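You operate a simulated robot arm through the tools that you are given. There is no shell and no other tool. Be economical: measure what you need, move in short steps, check, and stop when the job is done.

The job below is to be done with a simulated robot arm. You get a single attempt, and the scene is never put back.

## Task
Put the wick on the glass with no gold band and fill it with wax to its line.
Fine: slide the glass under the spout and leave it there, the heater off at the end.

The check looks at the end state, three seconds after you hand in, the way a careful person would. Anything else that was tipped, shoved, dropped, spilled or broken makes it a failure.

## Robot
A 7-joint arm with a two-finger parallel gripper, fixed in place. Base frame: the origin is at the foot of the arm, x ahead of it, y to its left, z up; the work surface is at about z = 0.75. Readings come in m, degrees, newtons and seconds.
With the tool pointing down near the work surface it reaches from about 0.2 to 0.68 m from the base axis. Its first joint turns from -66.0 to 66.0 degrees. Payload 2.4 kg.
The tool frame sits at the grasp point between the pads (the TCP): z along the fingers, y along the line on which they close. The tips reach 0.03 m beyond it. Largest opening 0.094 m; finger width 0.028, thickness 0.01; the body of the gripper, 0.05 by 0.096 m, starts 0.055 m behind the TCP.
Orientation is that of the tool frame in the base frame, as a unit quaternion [w, x, y, z]. With the fingers straight down and closing along the base's y, the tool's x points along the base's -x, its y along +y and its z along -z.

## Interface
- The arm moves only by the tool drive_tool. Its argument "plan" is a list of rows, each an object (a shift or turn left out is 0, a gripper value left out holds the last) with "dp": the shift along the base's x, y, z in mm, a list of three; "turn": the turn, a rotation vector about the base's x, y, z in degrees, a list of three; "fingers": the gripper command, from -1 (shut) to 1 (fully open), values between in proportion. In form: [{"dp": [tx, ty, tz], "turn": [wx, wy, wz], "fingers": fingers}, ...]. A call has 1 to 10 rows; each row is the pose to reach, as a shift and turn from the pose commanded when the call began. Each row takes 0.2 s and may step no farther than 0.05 m and 8.6 degrees from the row before; otherwise, or with a gripper value out of range, the whole call is refused. Where a pose cannot be reached the arm comes as near as it can. A force on the tool above 70 N (or 10 N above the force at the start of the call, whichever is more), or a blocked arm, ends the call early, and 0.2 s more pass. Each finger travels about 0.153 m/s and halts on what it meets, pressing with about 31 N; the grip force reading is that of the motor and also rises with nothing between the fingers. The clock runs only during rows and for 0.2 s after the last one: add rows that repeat a pose to give the fingers time. The reply holds the time, the measured pose of the TCP, the force on the tool along the base axes, the opening and the grip force, in the units named above and with some noise, and new pictures: "pictures" is both (left out), scene, wrist or none.
- Cameras (640 x 400 px; columns grow to the right, rows downward): "scene" is fixed at [0.0431, 0.4807, 1.4392]; the picture's right is [-0.68, -0.73, 0.00], its down [-0.44, 0.41, -0.80] and it looks along [0.58, -0.54, -0.61] (base axes); focal length 291 px, centre (320, 200). "wrist" rides on the gripper at [-0.037, 0, -0.058] in the tool frame; the picture's right is [0.00, -1.00, 0.00], its down [0.97, 0.00, -0.24] and it looks along [0.24, 0.00, 0.97] (tool axes); focal length 218 px, centre (320, 200). There is no depth. A picture from a camera that has moved, and an enlarged one, comes with that camera's place and axes in the base frame and with its lens.
- close_up(camera, box): a new picture of the part [left, top, right, bottom] of that camera's present view, enlarged. It takes no simulated time.
- sign_off(): hands the job in; it is judged then, once.

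Go step by step. Nothing tells you positions but the pictures and the camera data: compare them with the known pose of the tool, close in by small moves and look again before you grip or let go. The budget is 120 turns and 150 pictures, counting those below and the enlarged ones. Unless the task says otherwise, let go and move clear before handing in, and close with one line.

The tools are called as name(argument=value, ...) on one line, values as JSON. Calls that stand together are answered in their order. drive_tool: Moves the arm, as the interface text tells. Its arguments: {"type":"object","properties":{"plan":{"type":"array","items":{"type":"object","properties":{"dp":{"type":"array","items":{"type":"number"}},"turn":{"type":"array","items":{"type":"number"}},"fingers":{"type":"number"}}}},"pictures":{"type":"string","enum":["both","scene","wrist","none"]}},"required":["plan"]} The other tools are called the same way: close_up (camera, box) takes an enlarged picture of a part of a camera's view; sign_off () hands the job in.

At the start:

```text
t: 0.0
tool_pos: [0.455, -0.1178, 1.2353]
tcp_rot: [-0.001, 0.0, 1.0, 0.0]
force: [0.1, 0.3, -0.5]
width: 0.094
grip_force: 0.0
```

scene: 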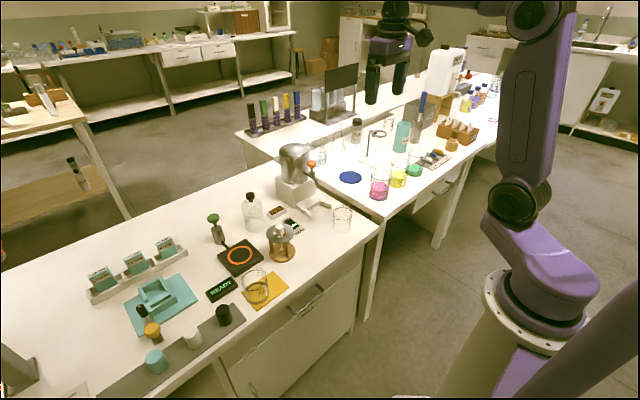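
wrist: 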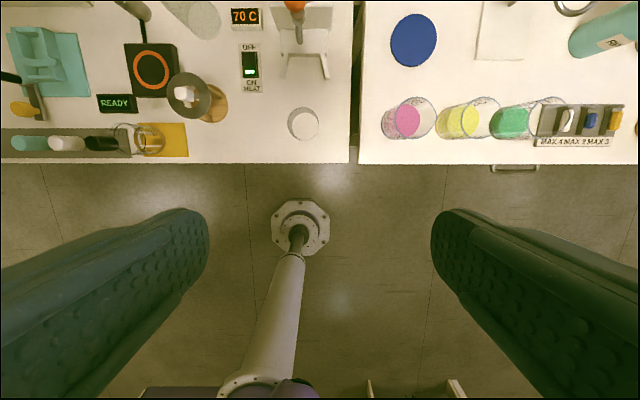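

I see a bench with a heated wax pot with spout, a heater switch, two glasses (one on an orange mat, one near the spout), and a wick somewhere. I'll look closer before moving.

close_up(camera="scene", box=[180, 130, 380, 255])

close_up(camera="scene", box=[80, 230, 300, 380])

close_up(camera="wrist", box=[90, 0, 350, 163])

```text
3.20 times, centred on (280, 192) of scene
camera zoom: at [0.0431, 0.4807, 1.4392], right [-0.68, -0.73, 0.0], down [-0.44, 0.41, -0.8], along [0.58, -0.54, -0.61], focal length 931 px, centre (448, 224)
```

zoom: 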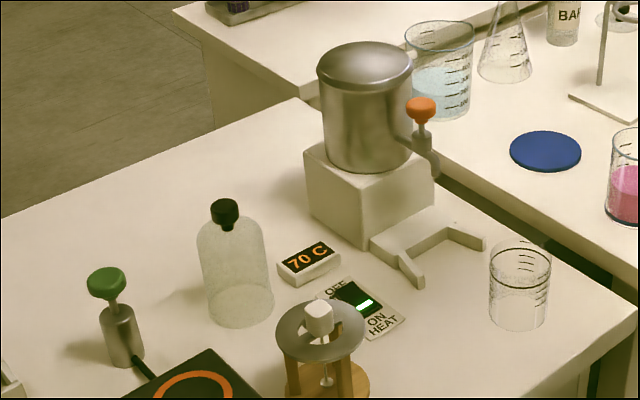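

```text
2.67 times, centred on (190, 305) of scene
camera zoom: at [0.0431, 0.4807, 1.4392], right [-0.68, -0.73, 0.0], down [-0.44, 0.41, -0.8], along [0.58, -0.54, -0.61], focal length 776 px, centre (667, -80)
```

zoom: 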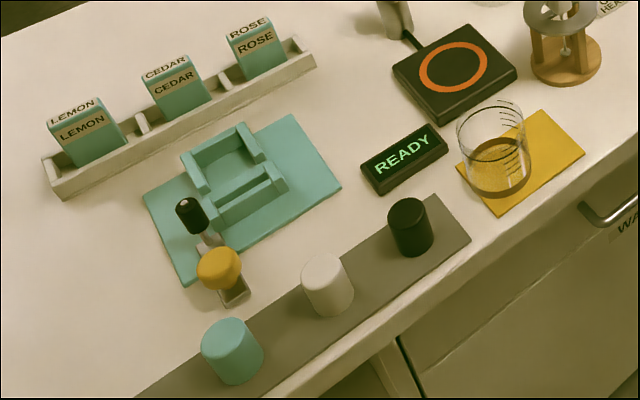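

```text
2.45 times, centred on (220, 82) of wrist
camera zoom: at [0.4922, -0.1193, 1.2941], right [0.0, -1.0, 0.0], down [-0.97, 0.0, 0.24], along [-0.24, 0.0, -0.97], focal length 536 px, centre (565, 491)
```

zoom: 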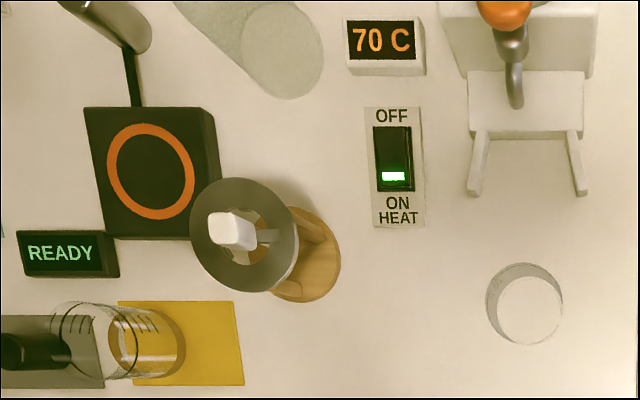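

I take the plain glass to be near (0.53, -0.075) with the spout fork beyond it, and the wick hanging in the ring stand at its left. I'll bring the wrist camera lower to measure.

drive_tool(plan=[{"dp": [0, 0, -50]}, {"dp": [0, 10, -100]}, {"dp": [0, 30, -130]}, {"dp": [0, 60, -150]}, {"dp": [0, 60, -150]}], pictures="wrist")

```text
refused: row 2 steps farther than a row can; nothing moved
```

drive_tool(plan=[{"dp": [0, 10, -45]}, {"dp": [0, 20, -90]}, {"dp": [0, 40, -130]}, {"dp": [0, 60, -150]}, {"dp": [0, 60, -150]}], pictures="wrist")

```text
t: 1.2
tool_pos: [0.4514, -0.0595, 1.0871]
tcp_rot: [0.0, 0.001, 1.0, 0.0]
force: [0.4, -0.7, 0.4]
width: 0.0941
grip_force: 0.0
camera wrist: at [0.4902, -0.06, 1.1445], right [0.0, -1.0, 0.0], down [-0.97, 0.0, 0.24], along [-0.24, 0.0, -0.97], focal length 218 px, centre (320, 200)
```

wrist: 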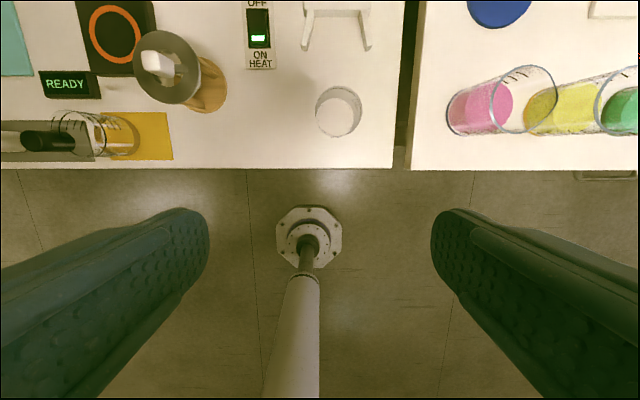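

close_up(camera="wrist", box=[90, 10, 250, 110])

close_up(camera="wrist", box=[230, 0, 420, 150])

close_up(camera="scene", box=[255, 215, 311, 265])

close_up(camera="scene", box=[270, 135, 370, 235])

close_up(camera="scene", box=[230, 255, 300, 310])

```text
4.00 times, centred on (170, 60) of wrist
camera zoom: at [0.4902, -0.06, 1.1445], right [0.0, -1.0, 0.0], down [-0.97, 0.0, 0.24], along [-0.24, 0.0, -0.97], focal length 873 px, centre (920, 760)
```

zoom: 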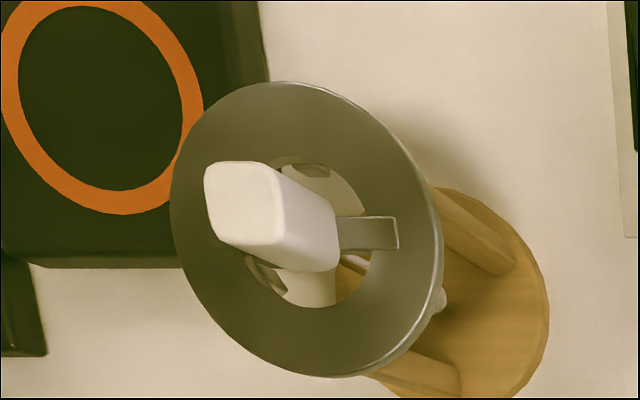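

```text
2.67 times, centred on (325, 75) of wrist
camera zoom: at [0.4902, -0.06, 1.1445], right [0.0, -1.0, 0.0], down [-0.97, 0.0, 0.24], along [-0.24, 0.0, -0.97], focal length 582 px, centre (307, 533)
```

zoom: 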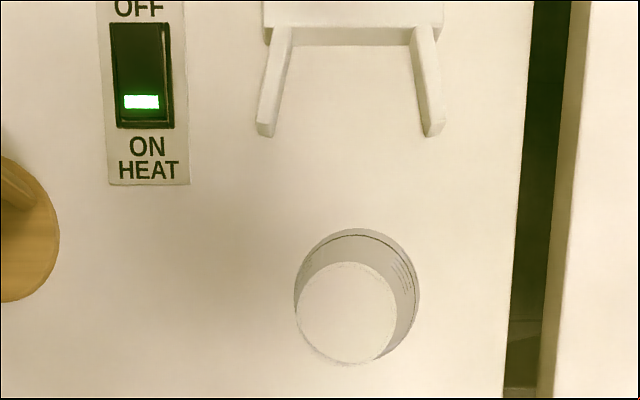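

```text
8.00 times, centred on (283, 240) of scene
camera zoom: at [0.0431, 0.4807, 1.4392], right [-0.68, -0.73, 0.0], down [-0.44, 0.41, -0.8], along [0.58, -0.54, -0.61], focal length 2326 px, centre (616, -120)
```

zoom: 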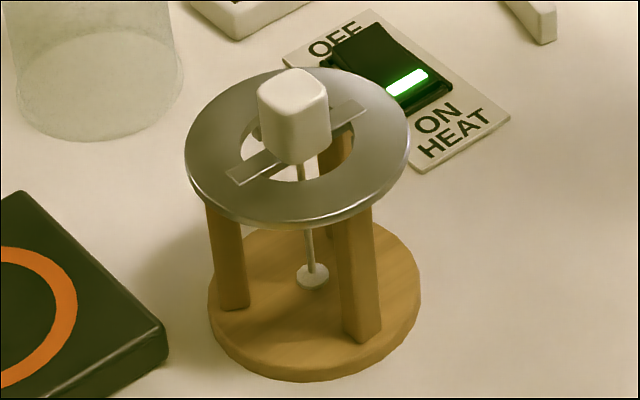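

```text
4.00 times, centred on (320, 185) of scene
camera zoom: at [0.0431, 0.4807, 1.4392], right [-0.68, -0.73, 0.0], down [-0.44, 0.41, -0.8], along [0.58, -0.54, -0.61], focal length 1163 px, centre (320, 260)
```

zoom: 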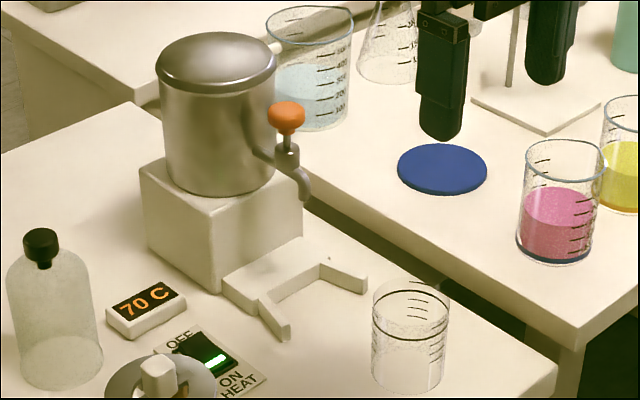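

```text
7.27 times, centred on (265, 282) of scene
camera zoom: at [0.0431, 0.4807, 1.4392], right [-0.68, -0.73, 0.0], down [-0.44, 0.41, -0.8], along [0.58, -0.54, -0.61], focal length 2115 px, centre (720, -400)
```

zoom: 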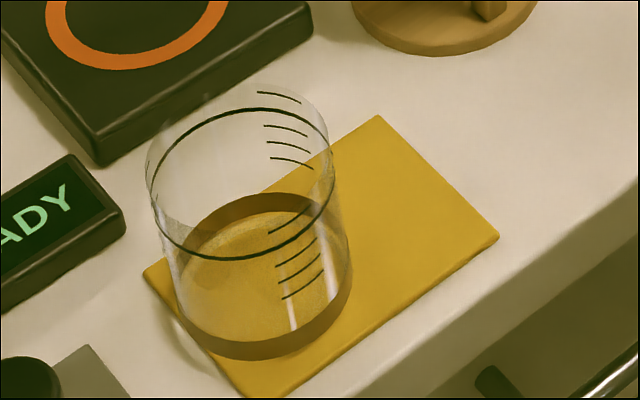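

The glass near the fork has only its fill line; the one on the mat has a gold-brown band, so the plain one is right. I'll go above the wick stand to locate its knob precisely.

drive_tool(plan=[{"dp": [30, 35, 0]}, {"dp": [60, 75, -10]}, {"dp": [90, 115, -20]}, {"dp": [120, 150, -35]}, {"dp": [135, 190, -60]}, {"dp": [135, 195, -100]}, {"dp": [135, 195, -100]}], pictures="both")

```text
refused: row 2 steps farther than a row can; nothing moved
```

drive_tool(plan=[{"dp": [25, 35, 0]}, {"dp": [50, 70, -5]}, {"dp": [75, 105, -15]}, {"dp": [100, 140, -30]}, {"dp": [120, 170, -50]}, {"dp": [135, 190, -80]}, {"dp": [135, 195, -100]}, {"dp": [135, 195, -100]}], pictures="both")

```text
t: 3.0
tool_pos: [0.5925, 0.1377, 0.9876]
tcp_rot: [-0.001, 0.0, 1.0, 0.0]
force: [-0.1, 0.3, -0.1]
width: 0.094
grip_force: 0.1
camera wrist: at [0.6289, 0.1371, 1.0453], right [0.0, -1.0, 0.0], down [-0.97, 0.0, 0.24], along [-0.24, 0.0, -0.97], focal length 218 px, centre (320, 200)
```

scene: 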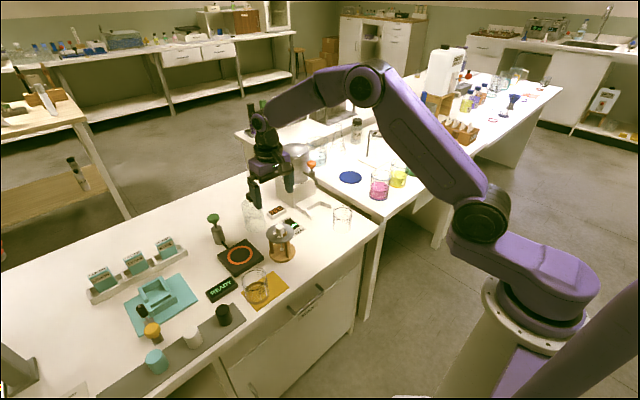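
wrist: 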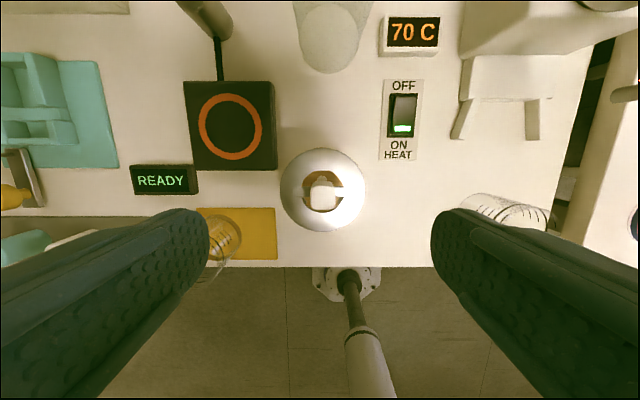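

close_up(camera="wrist", box=[265, 135, 381, 241])

close_up(camera="wrist", box=[440, 0, 640, 130])

```text
3.77 times, centred on (323, 188) of wrist
camera zoom: at [0.6289, 0.1371, 1.0453], right [0.0, -1.0, 0.0], down [-0.97, 0.0, 0.24], along [-0.24, 0.0, -0.97], focal length 824 px, centre (309, 245)
```

zoom: 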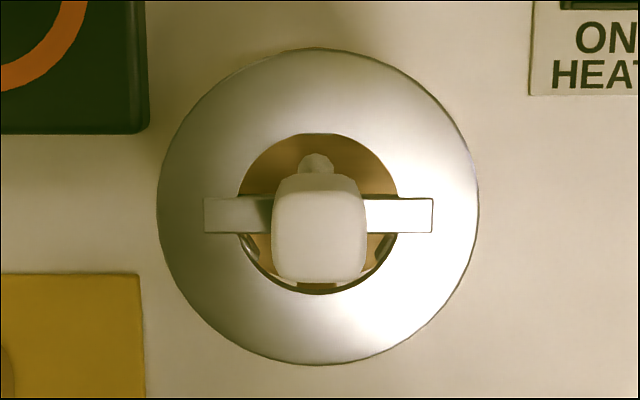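

```text
3.08 times, centred on (540, 65) of wrist
camera zoom: at [0.6289, 0.1371, 1.0453], right [0.0, -1.0, 0.0], down [-0.97, 0.0, 0.24], along [-0.24, 0.0, -0.97], focal length 672 px, centre (-357, 615)
```

zoom: 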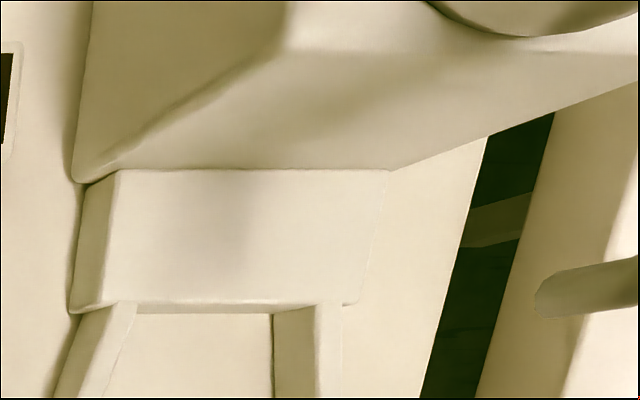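

The wick knob is about at (0.588, 0.135), its top near z 0.857, with the bar along y. I'll descend to just above the bar with open fingers and check.

drive_tool(plan=[{"dp": [-4, -2.5, -40]}, {"dp": [-4, -2.5, -75]}, {"dp": [-4, -2.5, -100]}, {"dp": [-4, -2.5, -108]}, {"dp": [-4, -2.5, -108]}], pictures="both")

close_up(camera="scene", box=[240, 190, 330, 270])

```text
t: 4.2
tool_pos: [0.5873, 0.1335, 0.8788]
tcp_rot: [0.0, 0.0, 1.0, -0.001]
force: [-0.6, -0.6, 0.4]
width: 0.0938
grip_force: 0.1
camera wrist: at [0.6246, 0.134, 0.9369], right [0.0, -1.0, 0.0], down [-0.97, 0.0, 0.24], along [-0.24, 0.0, -0.97], focal length 218 px, centre (320, 200)
```

scene: 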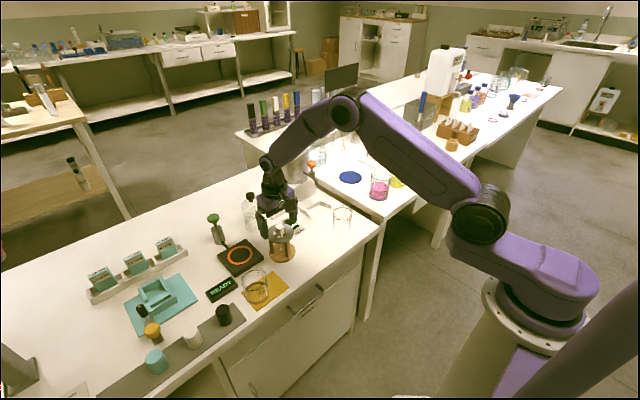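
wrist: 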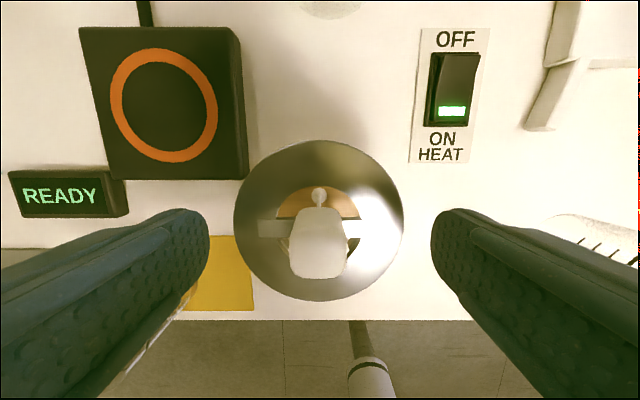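

```text
5.00 times, centred on (285, 230) of scene
camera zoom: at [0.0431, 0.4807, 1.4392], right [-0.68, -0.73, 0.0], down [-0.44, 0.41, -0.8], along [0.58, -0.54, -0.61], focal length 1454 px, centre (495, 50)
```

zoom: 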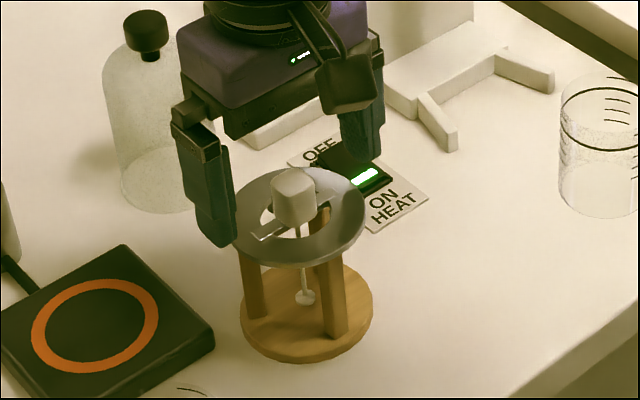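

The knob sits centred between the fingers, about 2 mm nearer the base. I'll correct, lower 5 mm and close on it.

drive_tool(plan=[{"dp": [-2, 0.5, -5]}, {"dp": [-2, 0.5, -5], "fingers": 0}, {"dp": [-2, 0.5, -5], "fingers": -1}, {"dp": [-2, 0.5, -5], "fingers": -1}, {"dp": [-2, 0.5, -5], "fingers": -1}], pictures="wrist")

close_up(camera="scene", box=[240, 190, 330, 270])

```text
t: 5.4
tool_pos: [0.5847, 0.1336, 0.8734]
tcp_rot: [0.0, 0.0, 1.0, 0.0]
force: [0.6, -0.4, 0.0]
width: 0.021
grip_force: 31.7
camera wrist: at [0.6223, 0.1339, 0.9321], right [0.0, -1.0, 0.0], down [-0.97, 0.0, 0.24], along [-0.24, 0.0, -0.97], focal length 218 px, centre (320, 200)
```

wrist: 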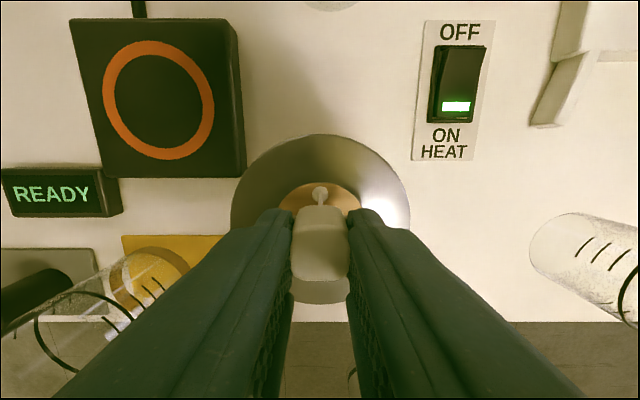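

```text
5.00 times, centred on (285, 230) of scene
camera zoom: at [0.0432, 0.4807, 1.4392], right [-0.68, -0.73, 0.0], down [-0.44, 0.41, -0.8], along [0.58, -0.54, -0.61], focal length 1454 px, centre (495, 50)
```

zoom: 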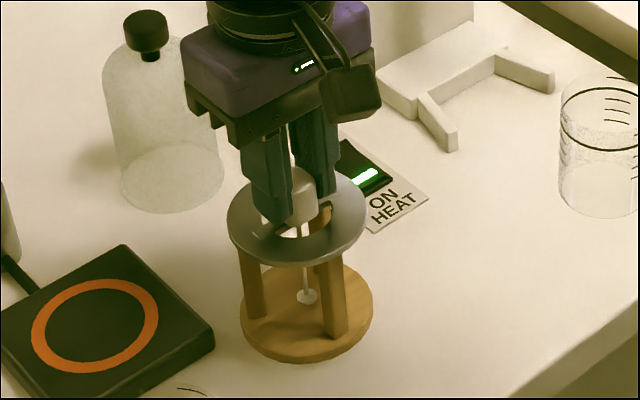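

The wick is gripped (21 mm knob). I'll lift it straight up and check.

drive_tool(plan=[{"dp": [0, 0, 20]}, {"dp": [0, 0, 50]}, {"dp": [0, 0, 85]}, {"dp": [0, 0, 115]}, {"dp": [0, -40, 125]}, {"dp": [-10, -85, 125]}, {"dp": [-30, -125, 125]}, {"dp": [-50, -165, 125]}, {"dp": [-65, -200, 125]}, {"dp": [-65, -200, 125]}], pictures="both")

close_up(camera="scene", box=[270, 100, 390, 240])

close_up(camera="wrist", box=[260, 60, 460, 240])

```text
t: 7.6
tool_pos: [0.5198, -0.063, 0.9982]
tcp_rot: [0.0, 0.0, 1.0, 0.0]
force: [-0.4, 0.3, 0.3]
width: 0.0
grip_force: 30.9
camera wrist: at [0.5562, -0.0645, 1.0566], right [0.0, -1.0, 0.0], down [-0.97, 0.0, 0.24], along [-0.24, 0.0, -0.97], focal length 218 px, centre (320, 200)
```

scene: 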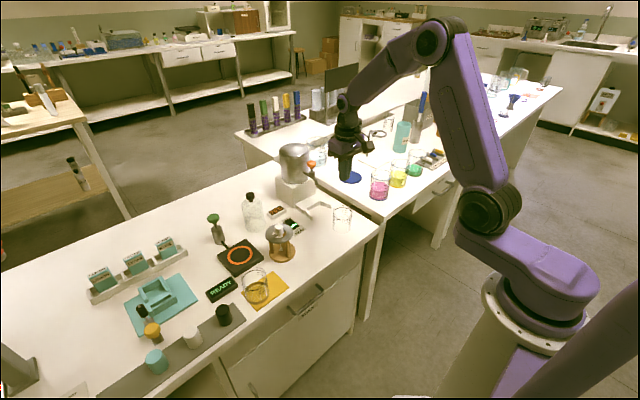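
wrist: 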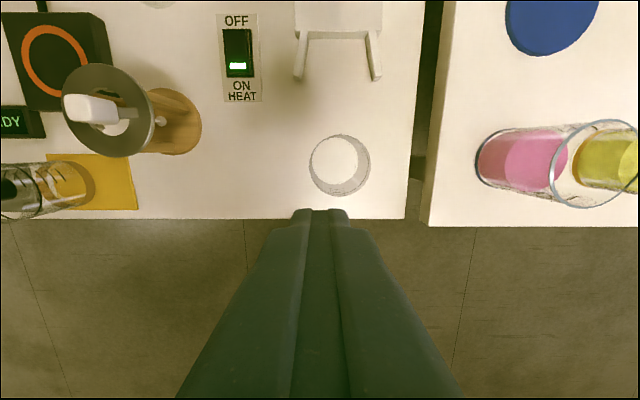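

```text
2.86 times, centred on (330, 170) of scene
camera zoom: at [0.0432, 0.4807, 1.4392], right [-0.68, -0.73, 0.0], down [-0.44, 0.41, -0.8], along [0.58, -0.54, -0.61], focal length 831 px, centre (291, 286)
```

zoom: 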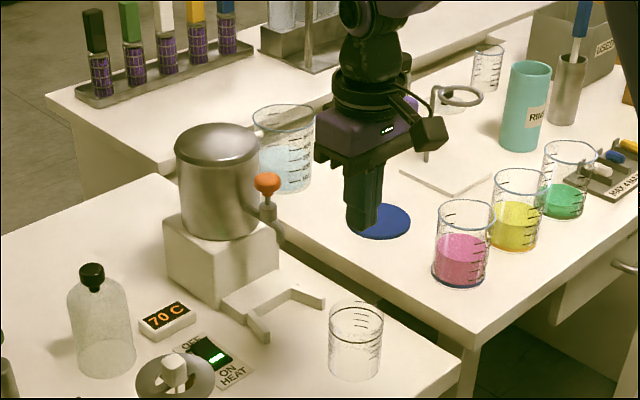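

```text
2.22 times, centred on (360, 150) of wrist
camera zoom: at [0.5562, -0.0645, 1.0566], right [0.0, -1.0, 0.0], down [-0.97, 0.0, 0.24], along [-0.24, 0.0, -0.97], focal length 485 px, centre (231, 311)
```

zoom: 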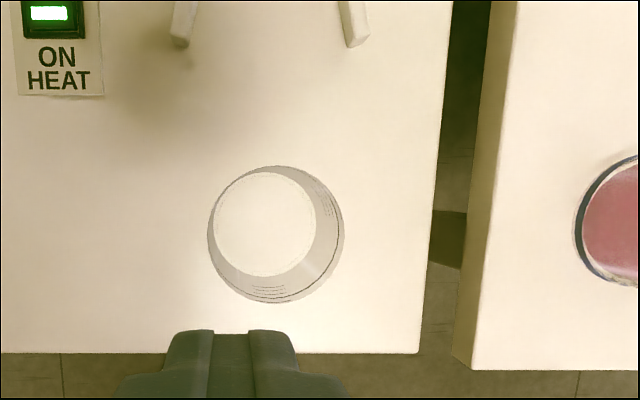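

The fingers closed to zero: the wick slipped and stayed on its stand. I'll inspect its state.

close_up(camera="scene", box=[255, 215, 311, 265])

close_up(camera="wrist", box=[40, 50, 220, 165])

```text
8.00 times, centred on (283, 240) of scene
camera zoom: at [0.0432, 0.4807, 1.4392], right [-0.68, -0.73, 0.0], down [-0.44, 0.41, -0.8], along [0.58, -0.54, -0.61], focal length 2326 px, centre (616, -120)
```

zoom: 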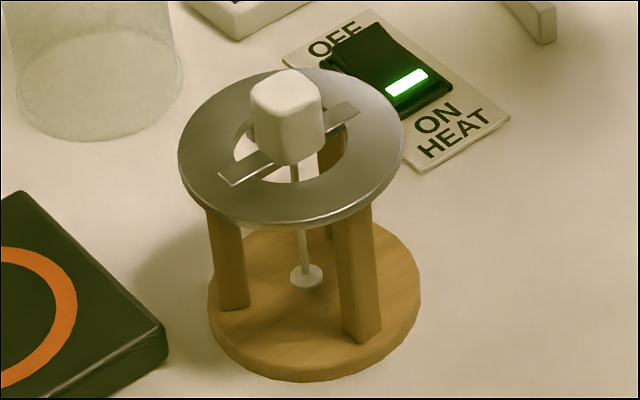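

```text
3.48 times, centred on (130, 108) of wrist
camera zoom: at [0.5562, -0.0645, 1.0566], right [0.0, -1.0, 0.0], down [-0.97, 0.0, 0.24], along [-0.24, 0.0, -0.97], focal length 759 px, centre (981, 522)
```

zoom: 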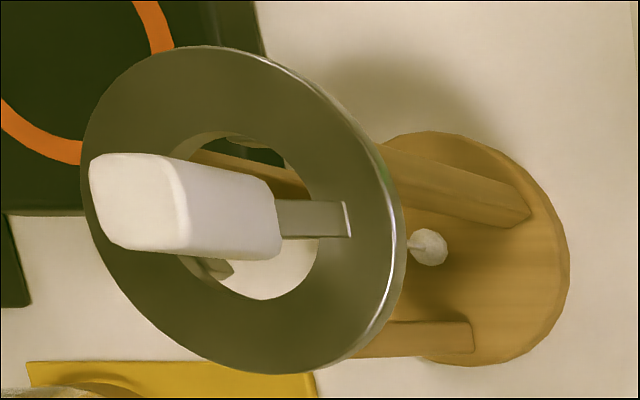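

The wick slipped out and its ring shifted a few millimetres, otherwise intact. I'll go back above it with the fingers open and look straight down.

drive_tool(plan=[{"dp": [15, 40, 0], "fingers": 0}, {"dp": [30, 85, 0], "fingers": 1}, {"dp": [45, 130, 0]}, {"dp": [60, 170, -10]}, {"dp": [65, 200, -40]}, {"dp": [65, 200, -65]}, {"dp": [65, 200, -65]}], pictures="wrist")

close_up(camera="wrist", box=[220, 135, 420, 260])

```text
t: 9.2
tool_pos: [0.5823, 0.1354, 0.9324]
tcp_rot: [-0.001, -0.001, 1.0, 0.0]
force: [0.6, 0.5, -0.1]
width: 0.094
grip_force: 0.0
camera wrist: at [0.6204, 0.1344, 0.9903], right [0.0, -1.0, 0.0], down [-0.97, 0.0, 0.24], along [-0.24, 0.0, -0.97], focal length 218 px, centre (320, 200)
```

wrist: 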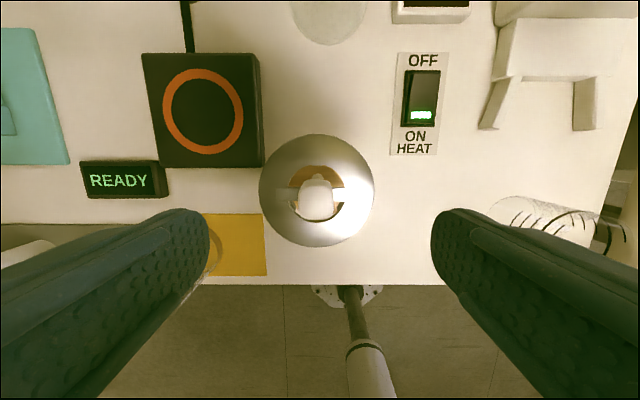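

```text
3.20 times, centred on (320, 198) of wrist
camera zoom: at [0.6204, 0.1344, 0.9903], right [0.0, -1.0, 0.0], down [-0.97, 0.0, 0.24], along [-0.24, 0.0, -0.97], focal length 698 px, centre (320, 208)
```

zoom: 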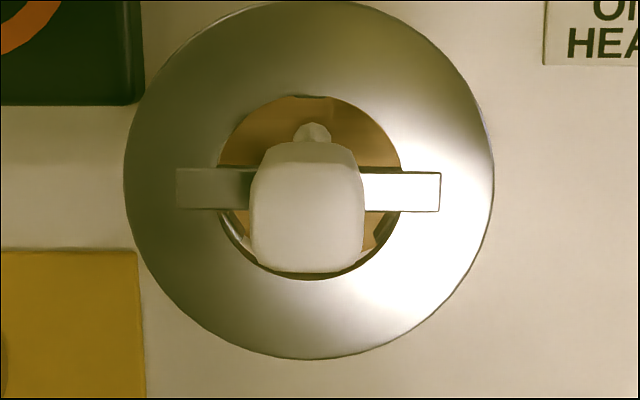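

The knob is at about (0.588, 0.137). I'll descend a little deeper than before, grip, wait, and lift slowly a few millimetres to see whether it holds.

drive_tool(plan=[{"dp": [4, 2.5, -30]}, {"dp": [4, 2.5, -55]}, {"dp": [4, 2.5, -63]}, {"dp": [4, 2.5, -63], "fingers": 0}, {"dp": [4, 2.5, -63], "fingers": -1}, {"dp": [4, 2.5, -63], "fingers": -1}, {"dp": [4, 2.5, -63], "fingers": -1}, {"dp": [4, 2.5, -62]}, {"dp": [4, 2.5, -60]}, {"dp": [4, 2.5, -58]}], pictures="wrist")

close_up(camera="scene", box=[250, 200, 314, 264])

```text
t: 11.4
tool_pos: [0.5863, 0.1365, 0.875]
tcp_rot: [0.0, 0.0, 1.0, 0.0]
force: [0.5, 0.4, 0.0]
width: 0.0205
grip_force: 31.3
camera wrist: at [0.6251, 0.1361, 0.9324], right [0.0, -1.0, 0.0], down [-0.97, 0.0, 0.24], along [-0.24, 0.0, -0.97], focal length 218 px, centre (320, 200)
```

wrist: 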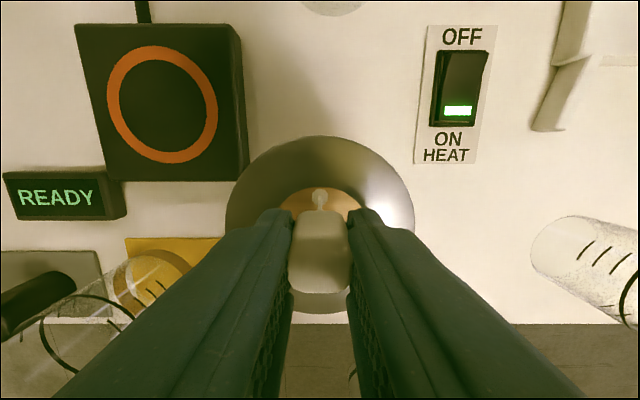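

```text
6.25 times, centred on (282, 232) of scene
camera zoom: at [0.0432, 0.4807, 1.4392], right [-0.68, -0.73, 0.0], down [-0.44, 0.41, -0.8], along [0.58, -0.54, -0.61], focal length 1818 px, centre (558, 0)
```

zoom: 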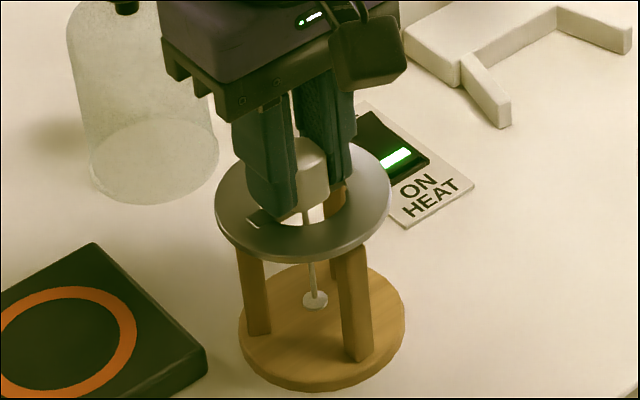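

It seems held. I'll lift further in small steps.

drive_tool(plan=[{"dp": [0, 0, 2]}, {"dp": [0, 0, 4]}, {"dp": [0, 0, 7]}, {"dp": [0, 0, 10]}, {"dp": [0, 0, 13]}, {"dp": [0, 0, 16]}, {"dp": [0, 0, 20]}, {"dp": [0, 0, 24]}], pictures="none")

close_up(camera="scene", box=[250, 200, 314, 264])

```text
t: 13.2
tool_pos: [0.5882, 0.137, 0.8991]
tcp_rot: [0.0, 0.0, 1.0, 0.0]
force: [0.4, 0.1, 0.3]
width: 0.0203
grip_force: 31.2
```

```text
6.25 times, centred on (282, 232) of scene
camera zoom: at [0.0432, 0.4807, 1.4392], right [-0.68, -0.73, 0.0], down [-0.44, 0.41, -0.8], along [0.58, -0.54, -0.61], focal length 1818 px, centre (558, 0)
```

zoom: 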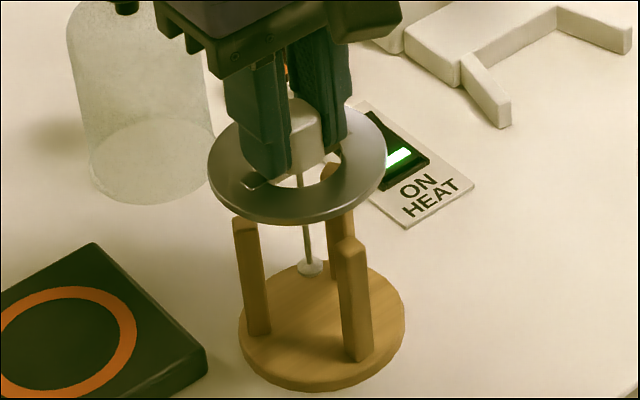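

The ring, bar and wick lift as one. I continue gently upward.

drive_tool(plan=[{"dp": [0, 0, 4]}, {"dp": [0, 0, 9]}, {"dp": [0, 0, 15]}, {"dp": [0, 0, 22]}, {"dp": [0, 0, 29]}, {"dp": [0, 0, 36]}, {"dp": [0, 0, 43]}, {"dp": [0, 0, 50]}, {"dp": [0, 0, 56]}, {"dp": [0, 0, 60]}], pictures="none")

close_up(camera="scene", box=[250, 180, 314, 264])

```text
t: 15.4
tool_pos: [0.5883, 0.137, 0.9587]
tcp_rot: [0.0, 0.0, 1.0, 0.0]
force: [-0.7, -1.0, -0.1]
width: 0.0205
grip_force: 30.7
```

```text
4.76 times, centred on (282, 222) of scene
camera zoom: at [0.0432, 0.4807, 1.4392], right [-0.68, -0.73, 0.0], down [-0.44, 0.41, -0.8], along [0.58, -0.54, -0.61], focal length 1385 px, centre (501, 95)
```

zoom: 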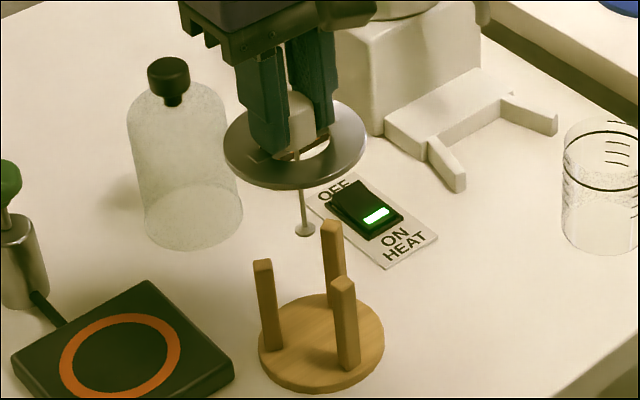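

Held well, wick hanging straight. Next, a gentle carry to above the plain glass.

drive_tool(plan=[{"dp": [0, -8, 8]}, {"dp": [-3, -25, 12]}, {"dp": [-9, -50, 14]}, {"dp": [-16, -80, 14]}, {"dp": [-24, -110, 14]}, {"dp": [-32, -140, 14]}, {"dp": [-40, -170, 14]}, {"dp": [-46, -195, 14]}, {"dp": [-50, -214, 14]}, {"dp": [-52, -223, 14]}], pictures="both")

close_up(camera="scene", box=[300, 150, 380, 240])

close_up(camera="wrist", box=[220, 100, 420, 300])

```text
t: 17.6
tool_pos: [0.5354, -0.0878, 0.9744]
tcp_rot: [0.0, 0.0, 1.0, 0.0]
force: [-0.4, 0.2, -0.3]
width: 0.0204
grip_force: 30.5
camera wrist: at [0.5733, -0.0878, 1.0315], right [0.0, -1.0, 0.0], down [-0.97, 0.0, 0.24], along [-0.24, 0.0, -0.97], focal length 218 px, centre (320, 200)
```

scene: 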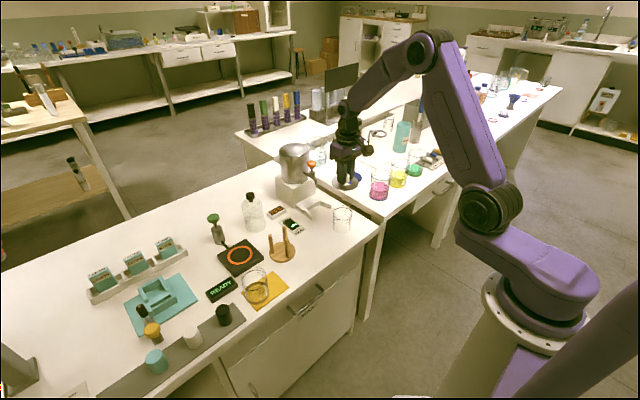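
wrist: 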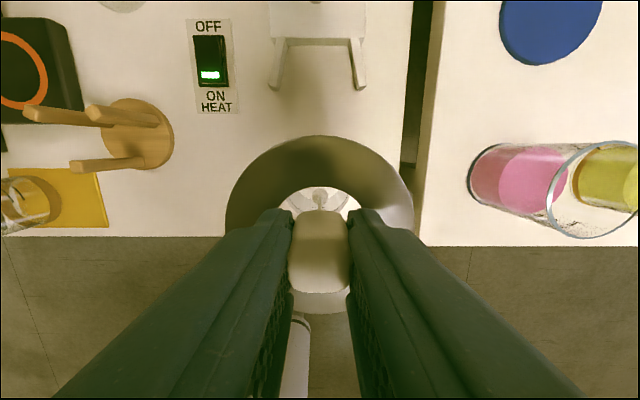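

```text
4.44 times, centred on (340, 195) of scene
camera zoom: at [0.0432, 0.4807, 1.4392], right [-0.68, -0.73, 0.0], down [-0.44, 0.41, -0.8], along [0.58, -0.54, -0.61], focal length 1292 px, centre (231, 222)
```

zoom: 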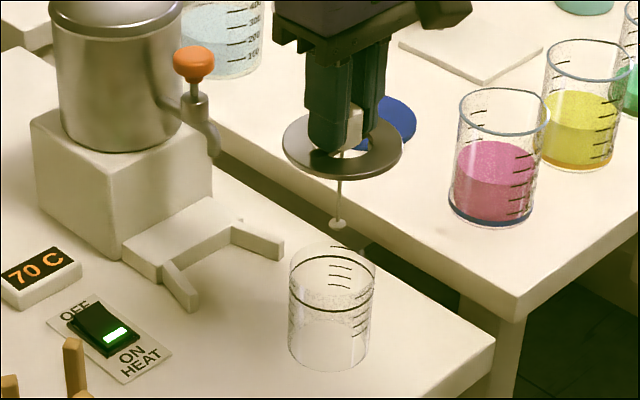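

```text
2.00 times, centred on (320, 200) of wrist
camera zoom: at [0.5733, -0.0878, 1.0315], right [0.0, -1.0, 0.0], down [-0.97, 0.0, 0.24], along [-0.24, 0.0, -0.97], focal length 436 px, centre (320, 200)
```

zoom: 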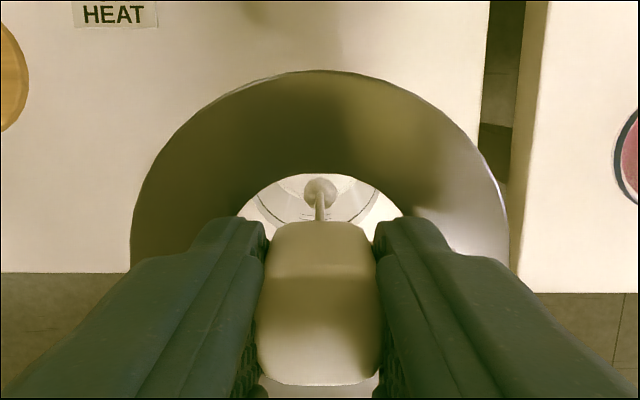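

The wick is about over the glass. I'll lower until the sustainer is just above the rim and check the alignment.

drive_tool(plan=[{"dp": [0, 0, -12]}, {"dp": [0, 0, -24]}, {"dp": [0, 0, -34]}, {"dp": [0, 0, -34]}], pictures="none")

close_up(camera="scene", box=[316, 170, 376, 236])

close_up(camera="wrist", box=[220, 120, 420, 320])

```text
t: 18.6
tool_pos: [0.5364, -0.0864, 0.9389]
tcp_rot: [0.0, -0.001, 1.0, 0.0]
force: [0.1, 0.1, -0.3]
width: 0.0208
grip_force: 30.9
```

```text
6.06 times, centred on (346, 203) of scene
camera zoom: at [0.0432, 0.4807, 1.4392], right [-0.68, -0.73, 0.0], down [-0.44, 0.41, -0.8], along [0.58, -0.54, -0.61], focal length 1762 px, centre (162, 182)
```

zoom: 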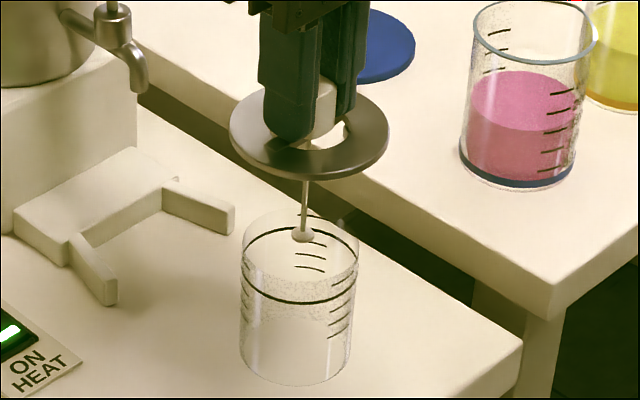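

```text
2.00 times, centred on (320, 220) of wrist
camera zoom: at [0.5739, -0.087, 0.9972], right [0.0, -1.0, 0.0], down [-0.97, 0.0, 0.24], along [-0.24, 0.0, -0.97], focal length 436 px, centre (320, 160)
```

zoom: 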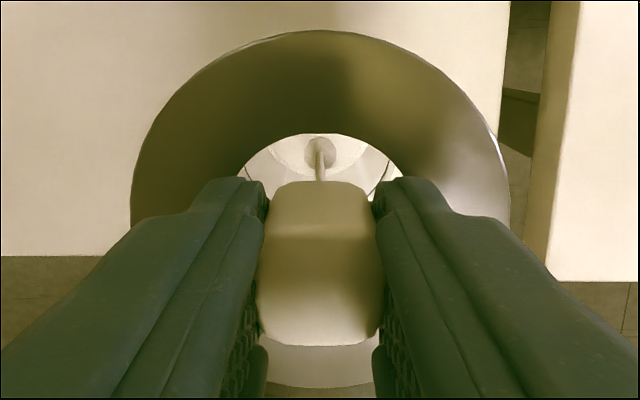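

Aligned in the scene view. Lowering on toward the rim.

drive_tool(plan=[{"dp": [0, 0, -12]}, {"dp": [0, 0, -24]}, {"dp": [0, 0, -36]}, {"dp": [0, 0, -48]}, {"dp": [0, 0, -54]}, {"dp": [0, 0, -54]}], pictures="none")

close_up(camera="scene", box=[316, 170, 376, 236])

```text
t: 20.0
tool_pos: [0.5359, -0.0873, 0.8843]
tcp_rot: [0.001, 0.001, 1.0, 0.0]
force: [-0.1, -0.1, -0.5]
width: 0.0205
grip_force: 31.0
```

```text
6.06 times, centred on (346, 203) of scene
camera zoom: at [0.0432, 0.4807, 1.4392], right [-0.68, -0.73, 0.0], down [-0.44, 0.41, -0.8], along [0.58, -0.54, -0.61], focal length 1762 px, centre (162, 182)
```

zoom: 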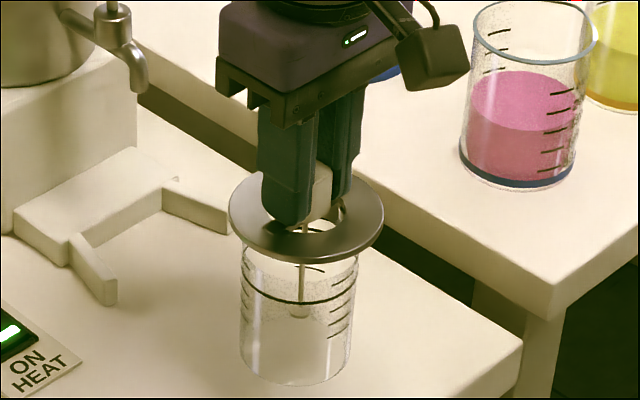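

About a centimetre left. I'll lower slowly while watching the force.

drive_tool(plan=[{"dp": [0, 0, -3]}, {"dp": [0, 0, -5]}, {"dp": [0, 0, -7]}, {"dp": [0, 0, -7]}], pictures="none")

close_up(camera="scene", box=[326, 180, 366, 230])

```text
t: 21.0
tool_pos: [0.535, -0.0858, 0.8773]
tcp_rot: [0.0, -0.001, 1.0, 0.0]
force: [-0.1, 0.2, 0.5]
width: 0.0206
grip_force: 30.9
```

```text
8.00 times, centred on (346, 205) of scene
camera zoom: at [0.0432, 0.4807, 1.4392], right [-0.68, -0.73, 0.0], down [-0.44, 0.41, -0.8], along [0.58, -0.54, -0.61], focal length 2326 px, centre (112, 160)
```

zoom: 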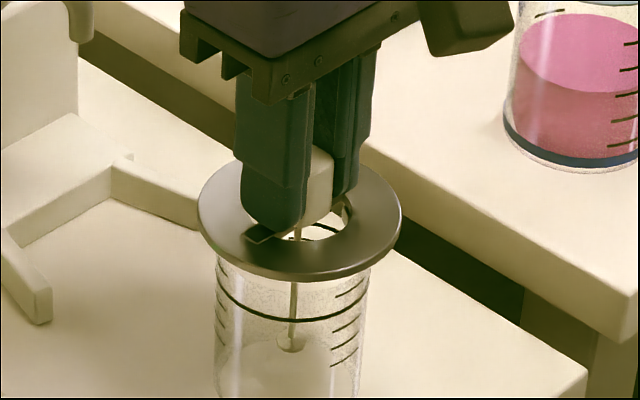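

drive_tool(plan=[{"dp": [0, 0, -1.5]}, {"dp": [0, 0, -3]}, {"dp": [0, 0, -4]}, {"dp": [0, 0, -4]}], pictures="none")

close_up(camera="scene", box=[326, 180, 366, 230])

```text
t: 22.0
tool_pos: [0.536, -0.085, 0.8735]
tcp_rot: [0.001, 0.0, 1.0, 0.0]
force: [1.0, 0.3, 0.3]
width: 0.0206
grip_force: 31.1
```

```text
8.00 times, centred on (346, 205) of scene
camera zoom: at [0.0432, 0.4807, 1.4392], right [-0.68, -0.73, 0.0], down [-0.44, 0.41, -0.8], along [0.58, -0.54, -0.61], focal length 2326 px, centre (112, 160)
```

zoom: 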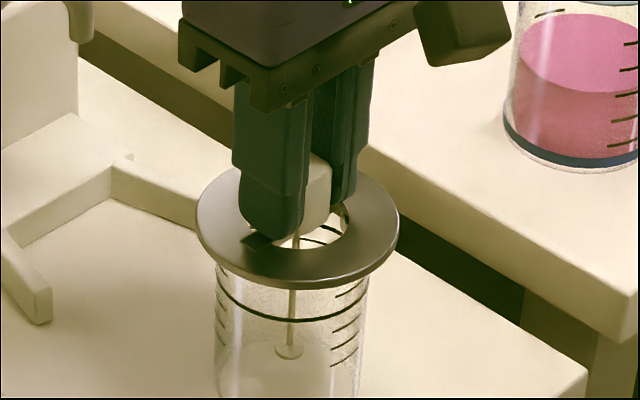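

drive_tool(plan=[{"dp": [0, 0, -1]}, {"dp": [0, 0, -2]}, {"dp": [0, 0, -2]}], pictures="none")

close_up(camera="scene", box=[326, 180, 366, 230])

```text
t: 22.8
tool_pos: [0.5362, -0.0851, 0.8717]
tcp_rot: [0.0, 0.0, 1.0, -0.001]
force: [0.9, 0.3, -0.4]
width: 0.0207
grip_force: 31.0
```

```text
8.00 times, centred on (346, 205) of scene
camera zoom: at [0.0432, 0.4807, 1.4392], right [-0.68, -0.73, 0.0], down [-0.44, 0.41, -0.8], along [0.58, -0.54, -0.61], focal length 2326 px, centre (112, 160)
```

zoom: 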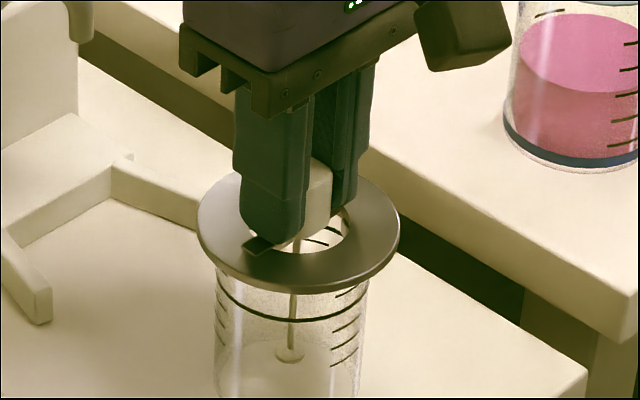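

drive_tool(plan=[{"dp": [0, 0, -1]}, {"dp": [0, 0, -2]}, {"dp": [0, 0, -3]}, {"dp": [0, 0, -3]}], pictures="none")

close_up(camera="scene", box=[326, 180, 366, 230])

```text
t: 23.8
tool_pos: [0.5361, -0.0867, 0.8697]
tcp_rot: [0.001, -0.001, 1.0, 0.0]
force: [0.0, 0.5, -0.1]
width: 0.0205
grip_force: 30.9
```

```text
8.00 times, centred on (346, 205) of scene
camera zoom: at [0.0432, 0.4807, 1.4392], right [-0.68, -0.73, 0.0], down [-0.44, 0.41, -0.8], along [0.58, -0.54, -0.61], focal length 2326 px, centre (112, 160)
```

zoom: 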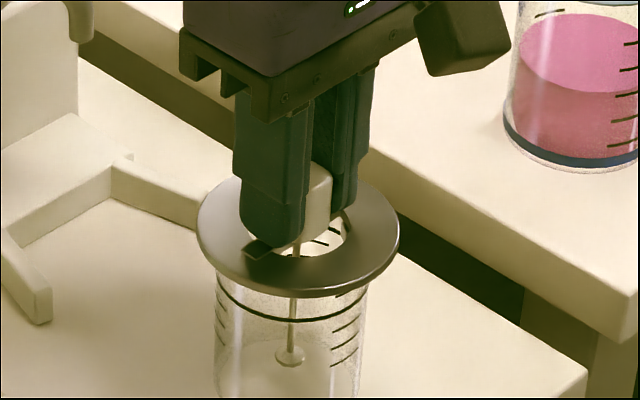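

drive_tool(plan=[{"dp": [0, 0, -1]}, {"dp": [0, 0, -2]}, {"dp": [0, 0, -2]}], pictures="none")

close_up(camera="scene", box=[326, 180, 366, 230])

```text
t: 24.6
tool_pos: [0.5346, -0.0852, 0.8691]
tcp_rot: [0.0, 0.0, 1.0, 0.0]
force: [-1.2, 0.2, 0.0]
width: 0.0208
grip_force: 30.8
```

```text
8.00 times, centred on (346, 205) of scene
camera zoom: at [0.0432, 0.4807, 1.4392], right [-0.68, -0.73, 0.0], down [-0.44, 0.41, -0.8], along [0.58, -0.54, -0.61], focal length 2326 px, centre (112, 160)
```

zoom: 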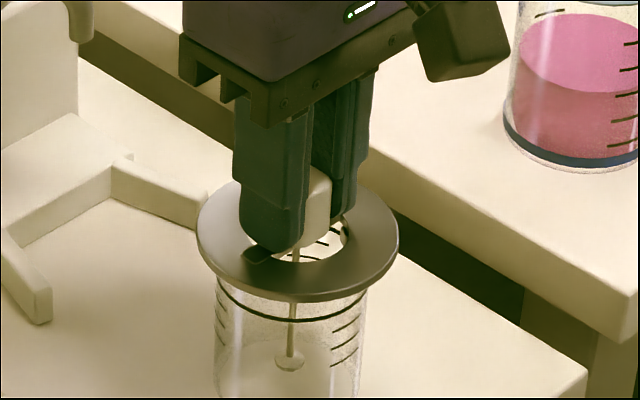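

drive_tool(plan=[{"dp": [0, 0, -1]}, {"dp": [0, 0, -2]}, {"dp": [0, 0, -3]}, {"dp": [0, 0, -3]}], pictures="none")

close_up(camera="scene", box=[326, 180, 366, 230])

```text
t: 25.6
tool_pos: [0.5358, -0.0868, 0.8651]
tcp_rot: [0.001, -0.001, 1.0, 0.0]
force: [-3.6, 2.4, 20.5]
width: 0.0209
grip_force: 31.0
```

```text
8.00 times, centred on (346, 205) of scene
camera zoom: at [0.0427, 0.4809, 1.4391], right [-0.68, -0.73, 0.0], down [-0.44, 0.41, -0.8], along [0.58, -0.54, -0.61], focal length 2326 px, centre (112, 160)
```

zoom: 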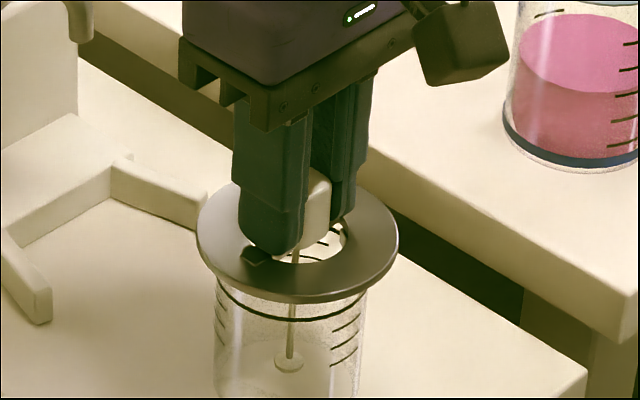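

The ring is seated on the rim (20 N contact). I'll relax 1.5 mm, open and rise straight up.

drive_tool(plan=[{"dp": [0, 0, 1.5]}, {"dp": [0, 0, 1.5], "fingers": -0.2}, {"dp": [0, 0, 1.5], "fingers": 0.3}, {"dp": [0, 0, 1.5], "fingers": 0.5}, {"dp": [0, 0, 20]}, {"dp": [0, 0, 50]}, {"dp": [0, 0, 90]}, {"dp": [0, 0, 90]}], pictures="wrist")

close_up(camera="scene", box=[280, 135, 380, 235])

close_up(camera="wrist", box=[220, 100, 420, 260])

```text
t: 27.4
tool_pos: [0.5352, -0.0871, 0.9546]
tcp_rot: [0.0, 0.001, 1.0, 0.0]
force: [1.5, 0.1, 0.5]
width: 0.0707
grip_force: 0.1
camera wrist: at [0.5726, -0.0871, 1.012], right [0.0, -1.0, 0.0], down [-0.97, 0.0, 0.24], along [-0.24, 0.0, -0.97], focal length 218 px, centre (320, 200)
```

wrist: 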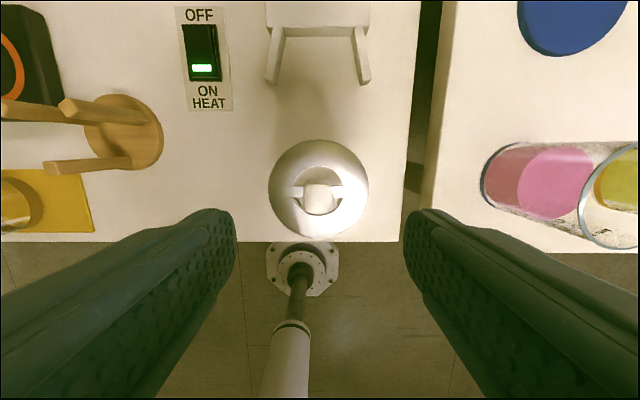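

```text
4.00 times, centred on (330, 185) of scene
camera zoom: at [0.0431, 0.4807, 1.4392], right [-0.68, -0.73, 0.0], down [-0.44, 0.41, -0.8], along [0.58, -0.54, -0.61], focal length 1163 px, centre (280, 260)
```

zoom: 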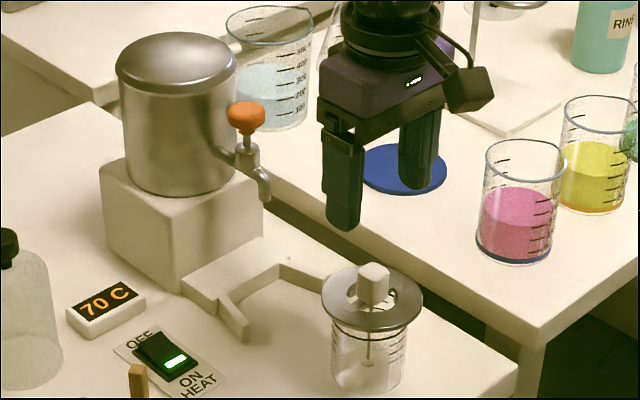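

```text
2.50 times, centred on (320, 180) of wrist
camera zoom: at [0.5726, -0.0871, 1.012], right [0.0, -1.0, 0.0], down [-0.97, 0.0, 0.24], along [-0.24, 0.0, -0.97], focal length 546 px, centre (320, 250)
```

zoom: 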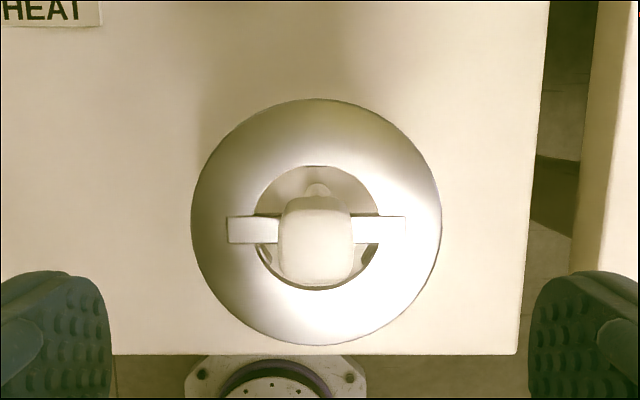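

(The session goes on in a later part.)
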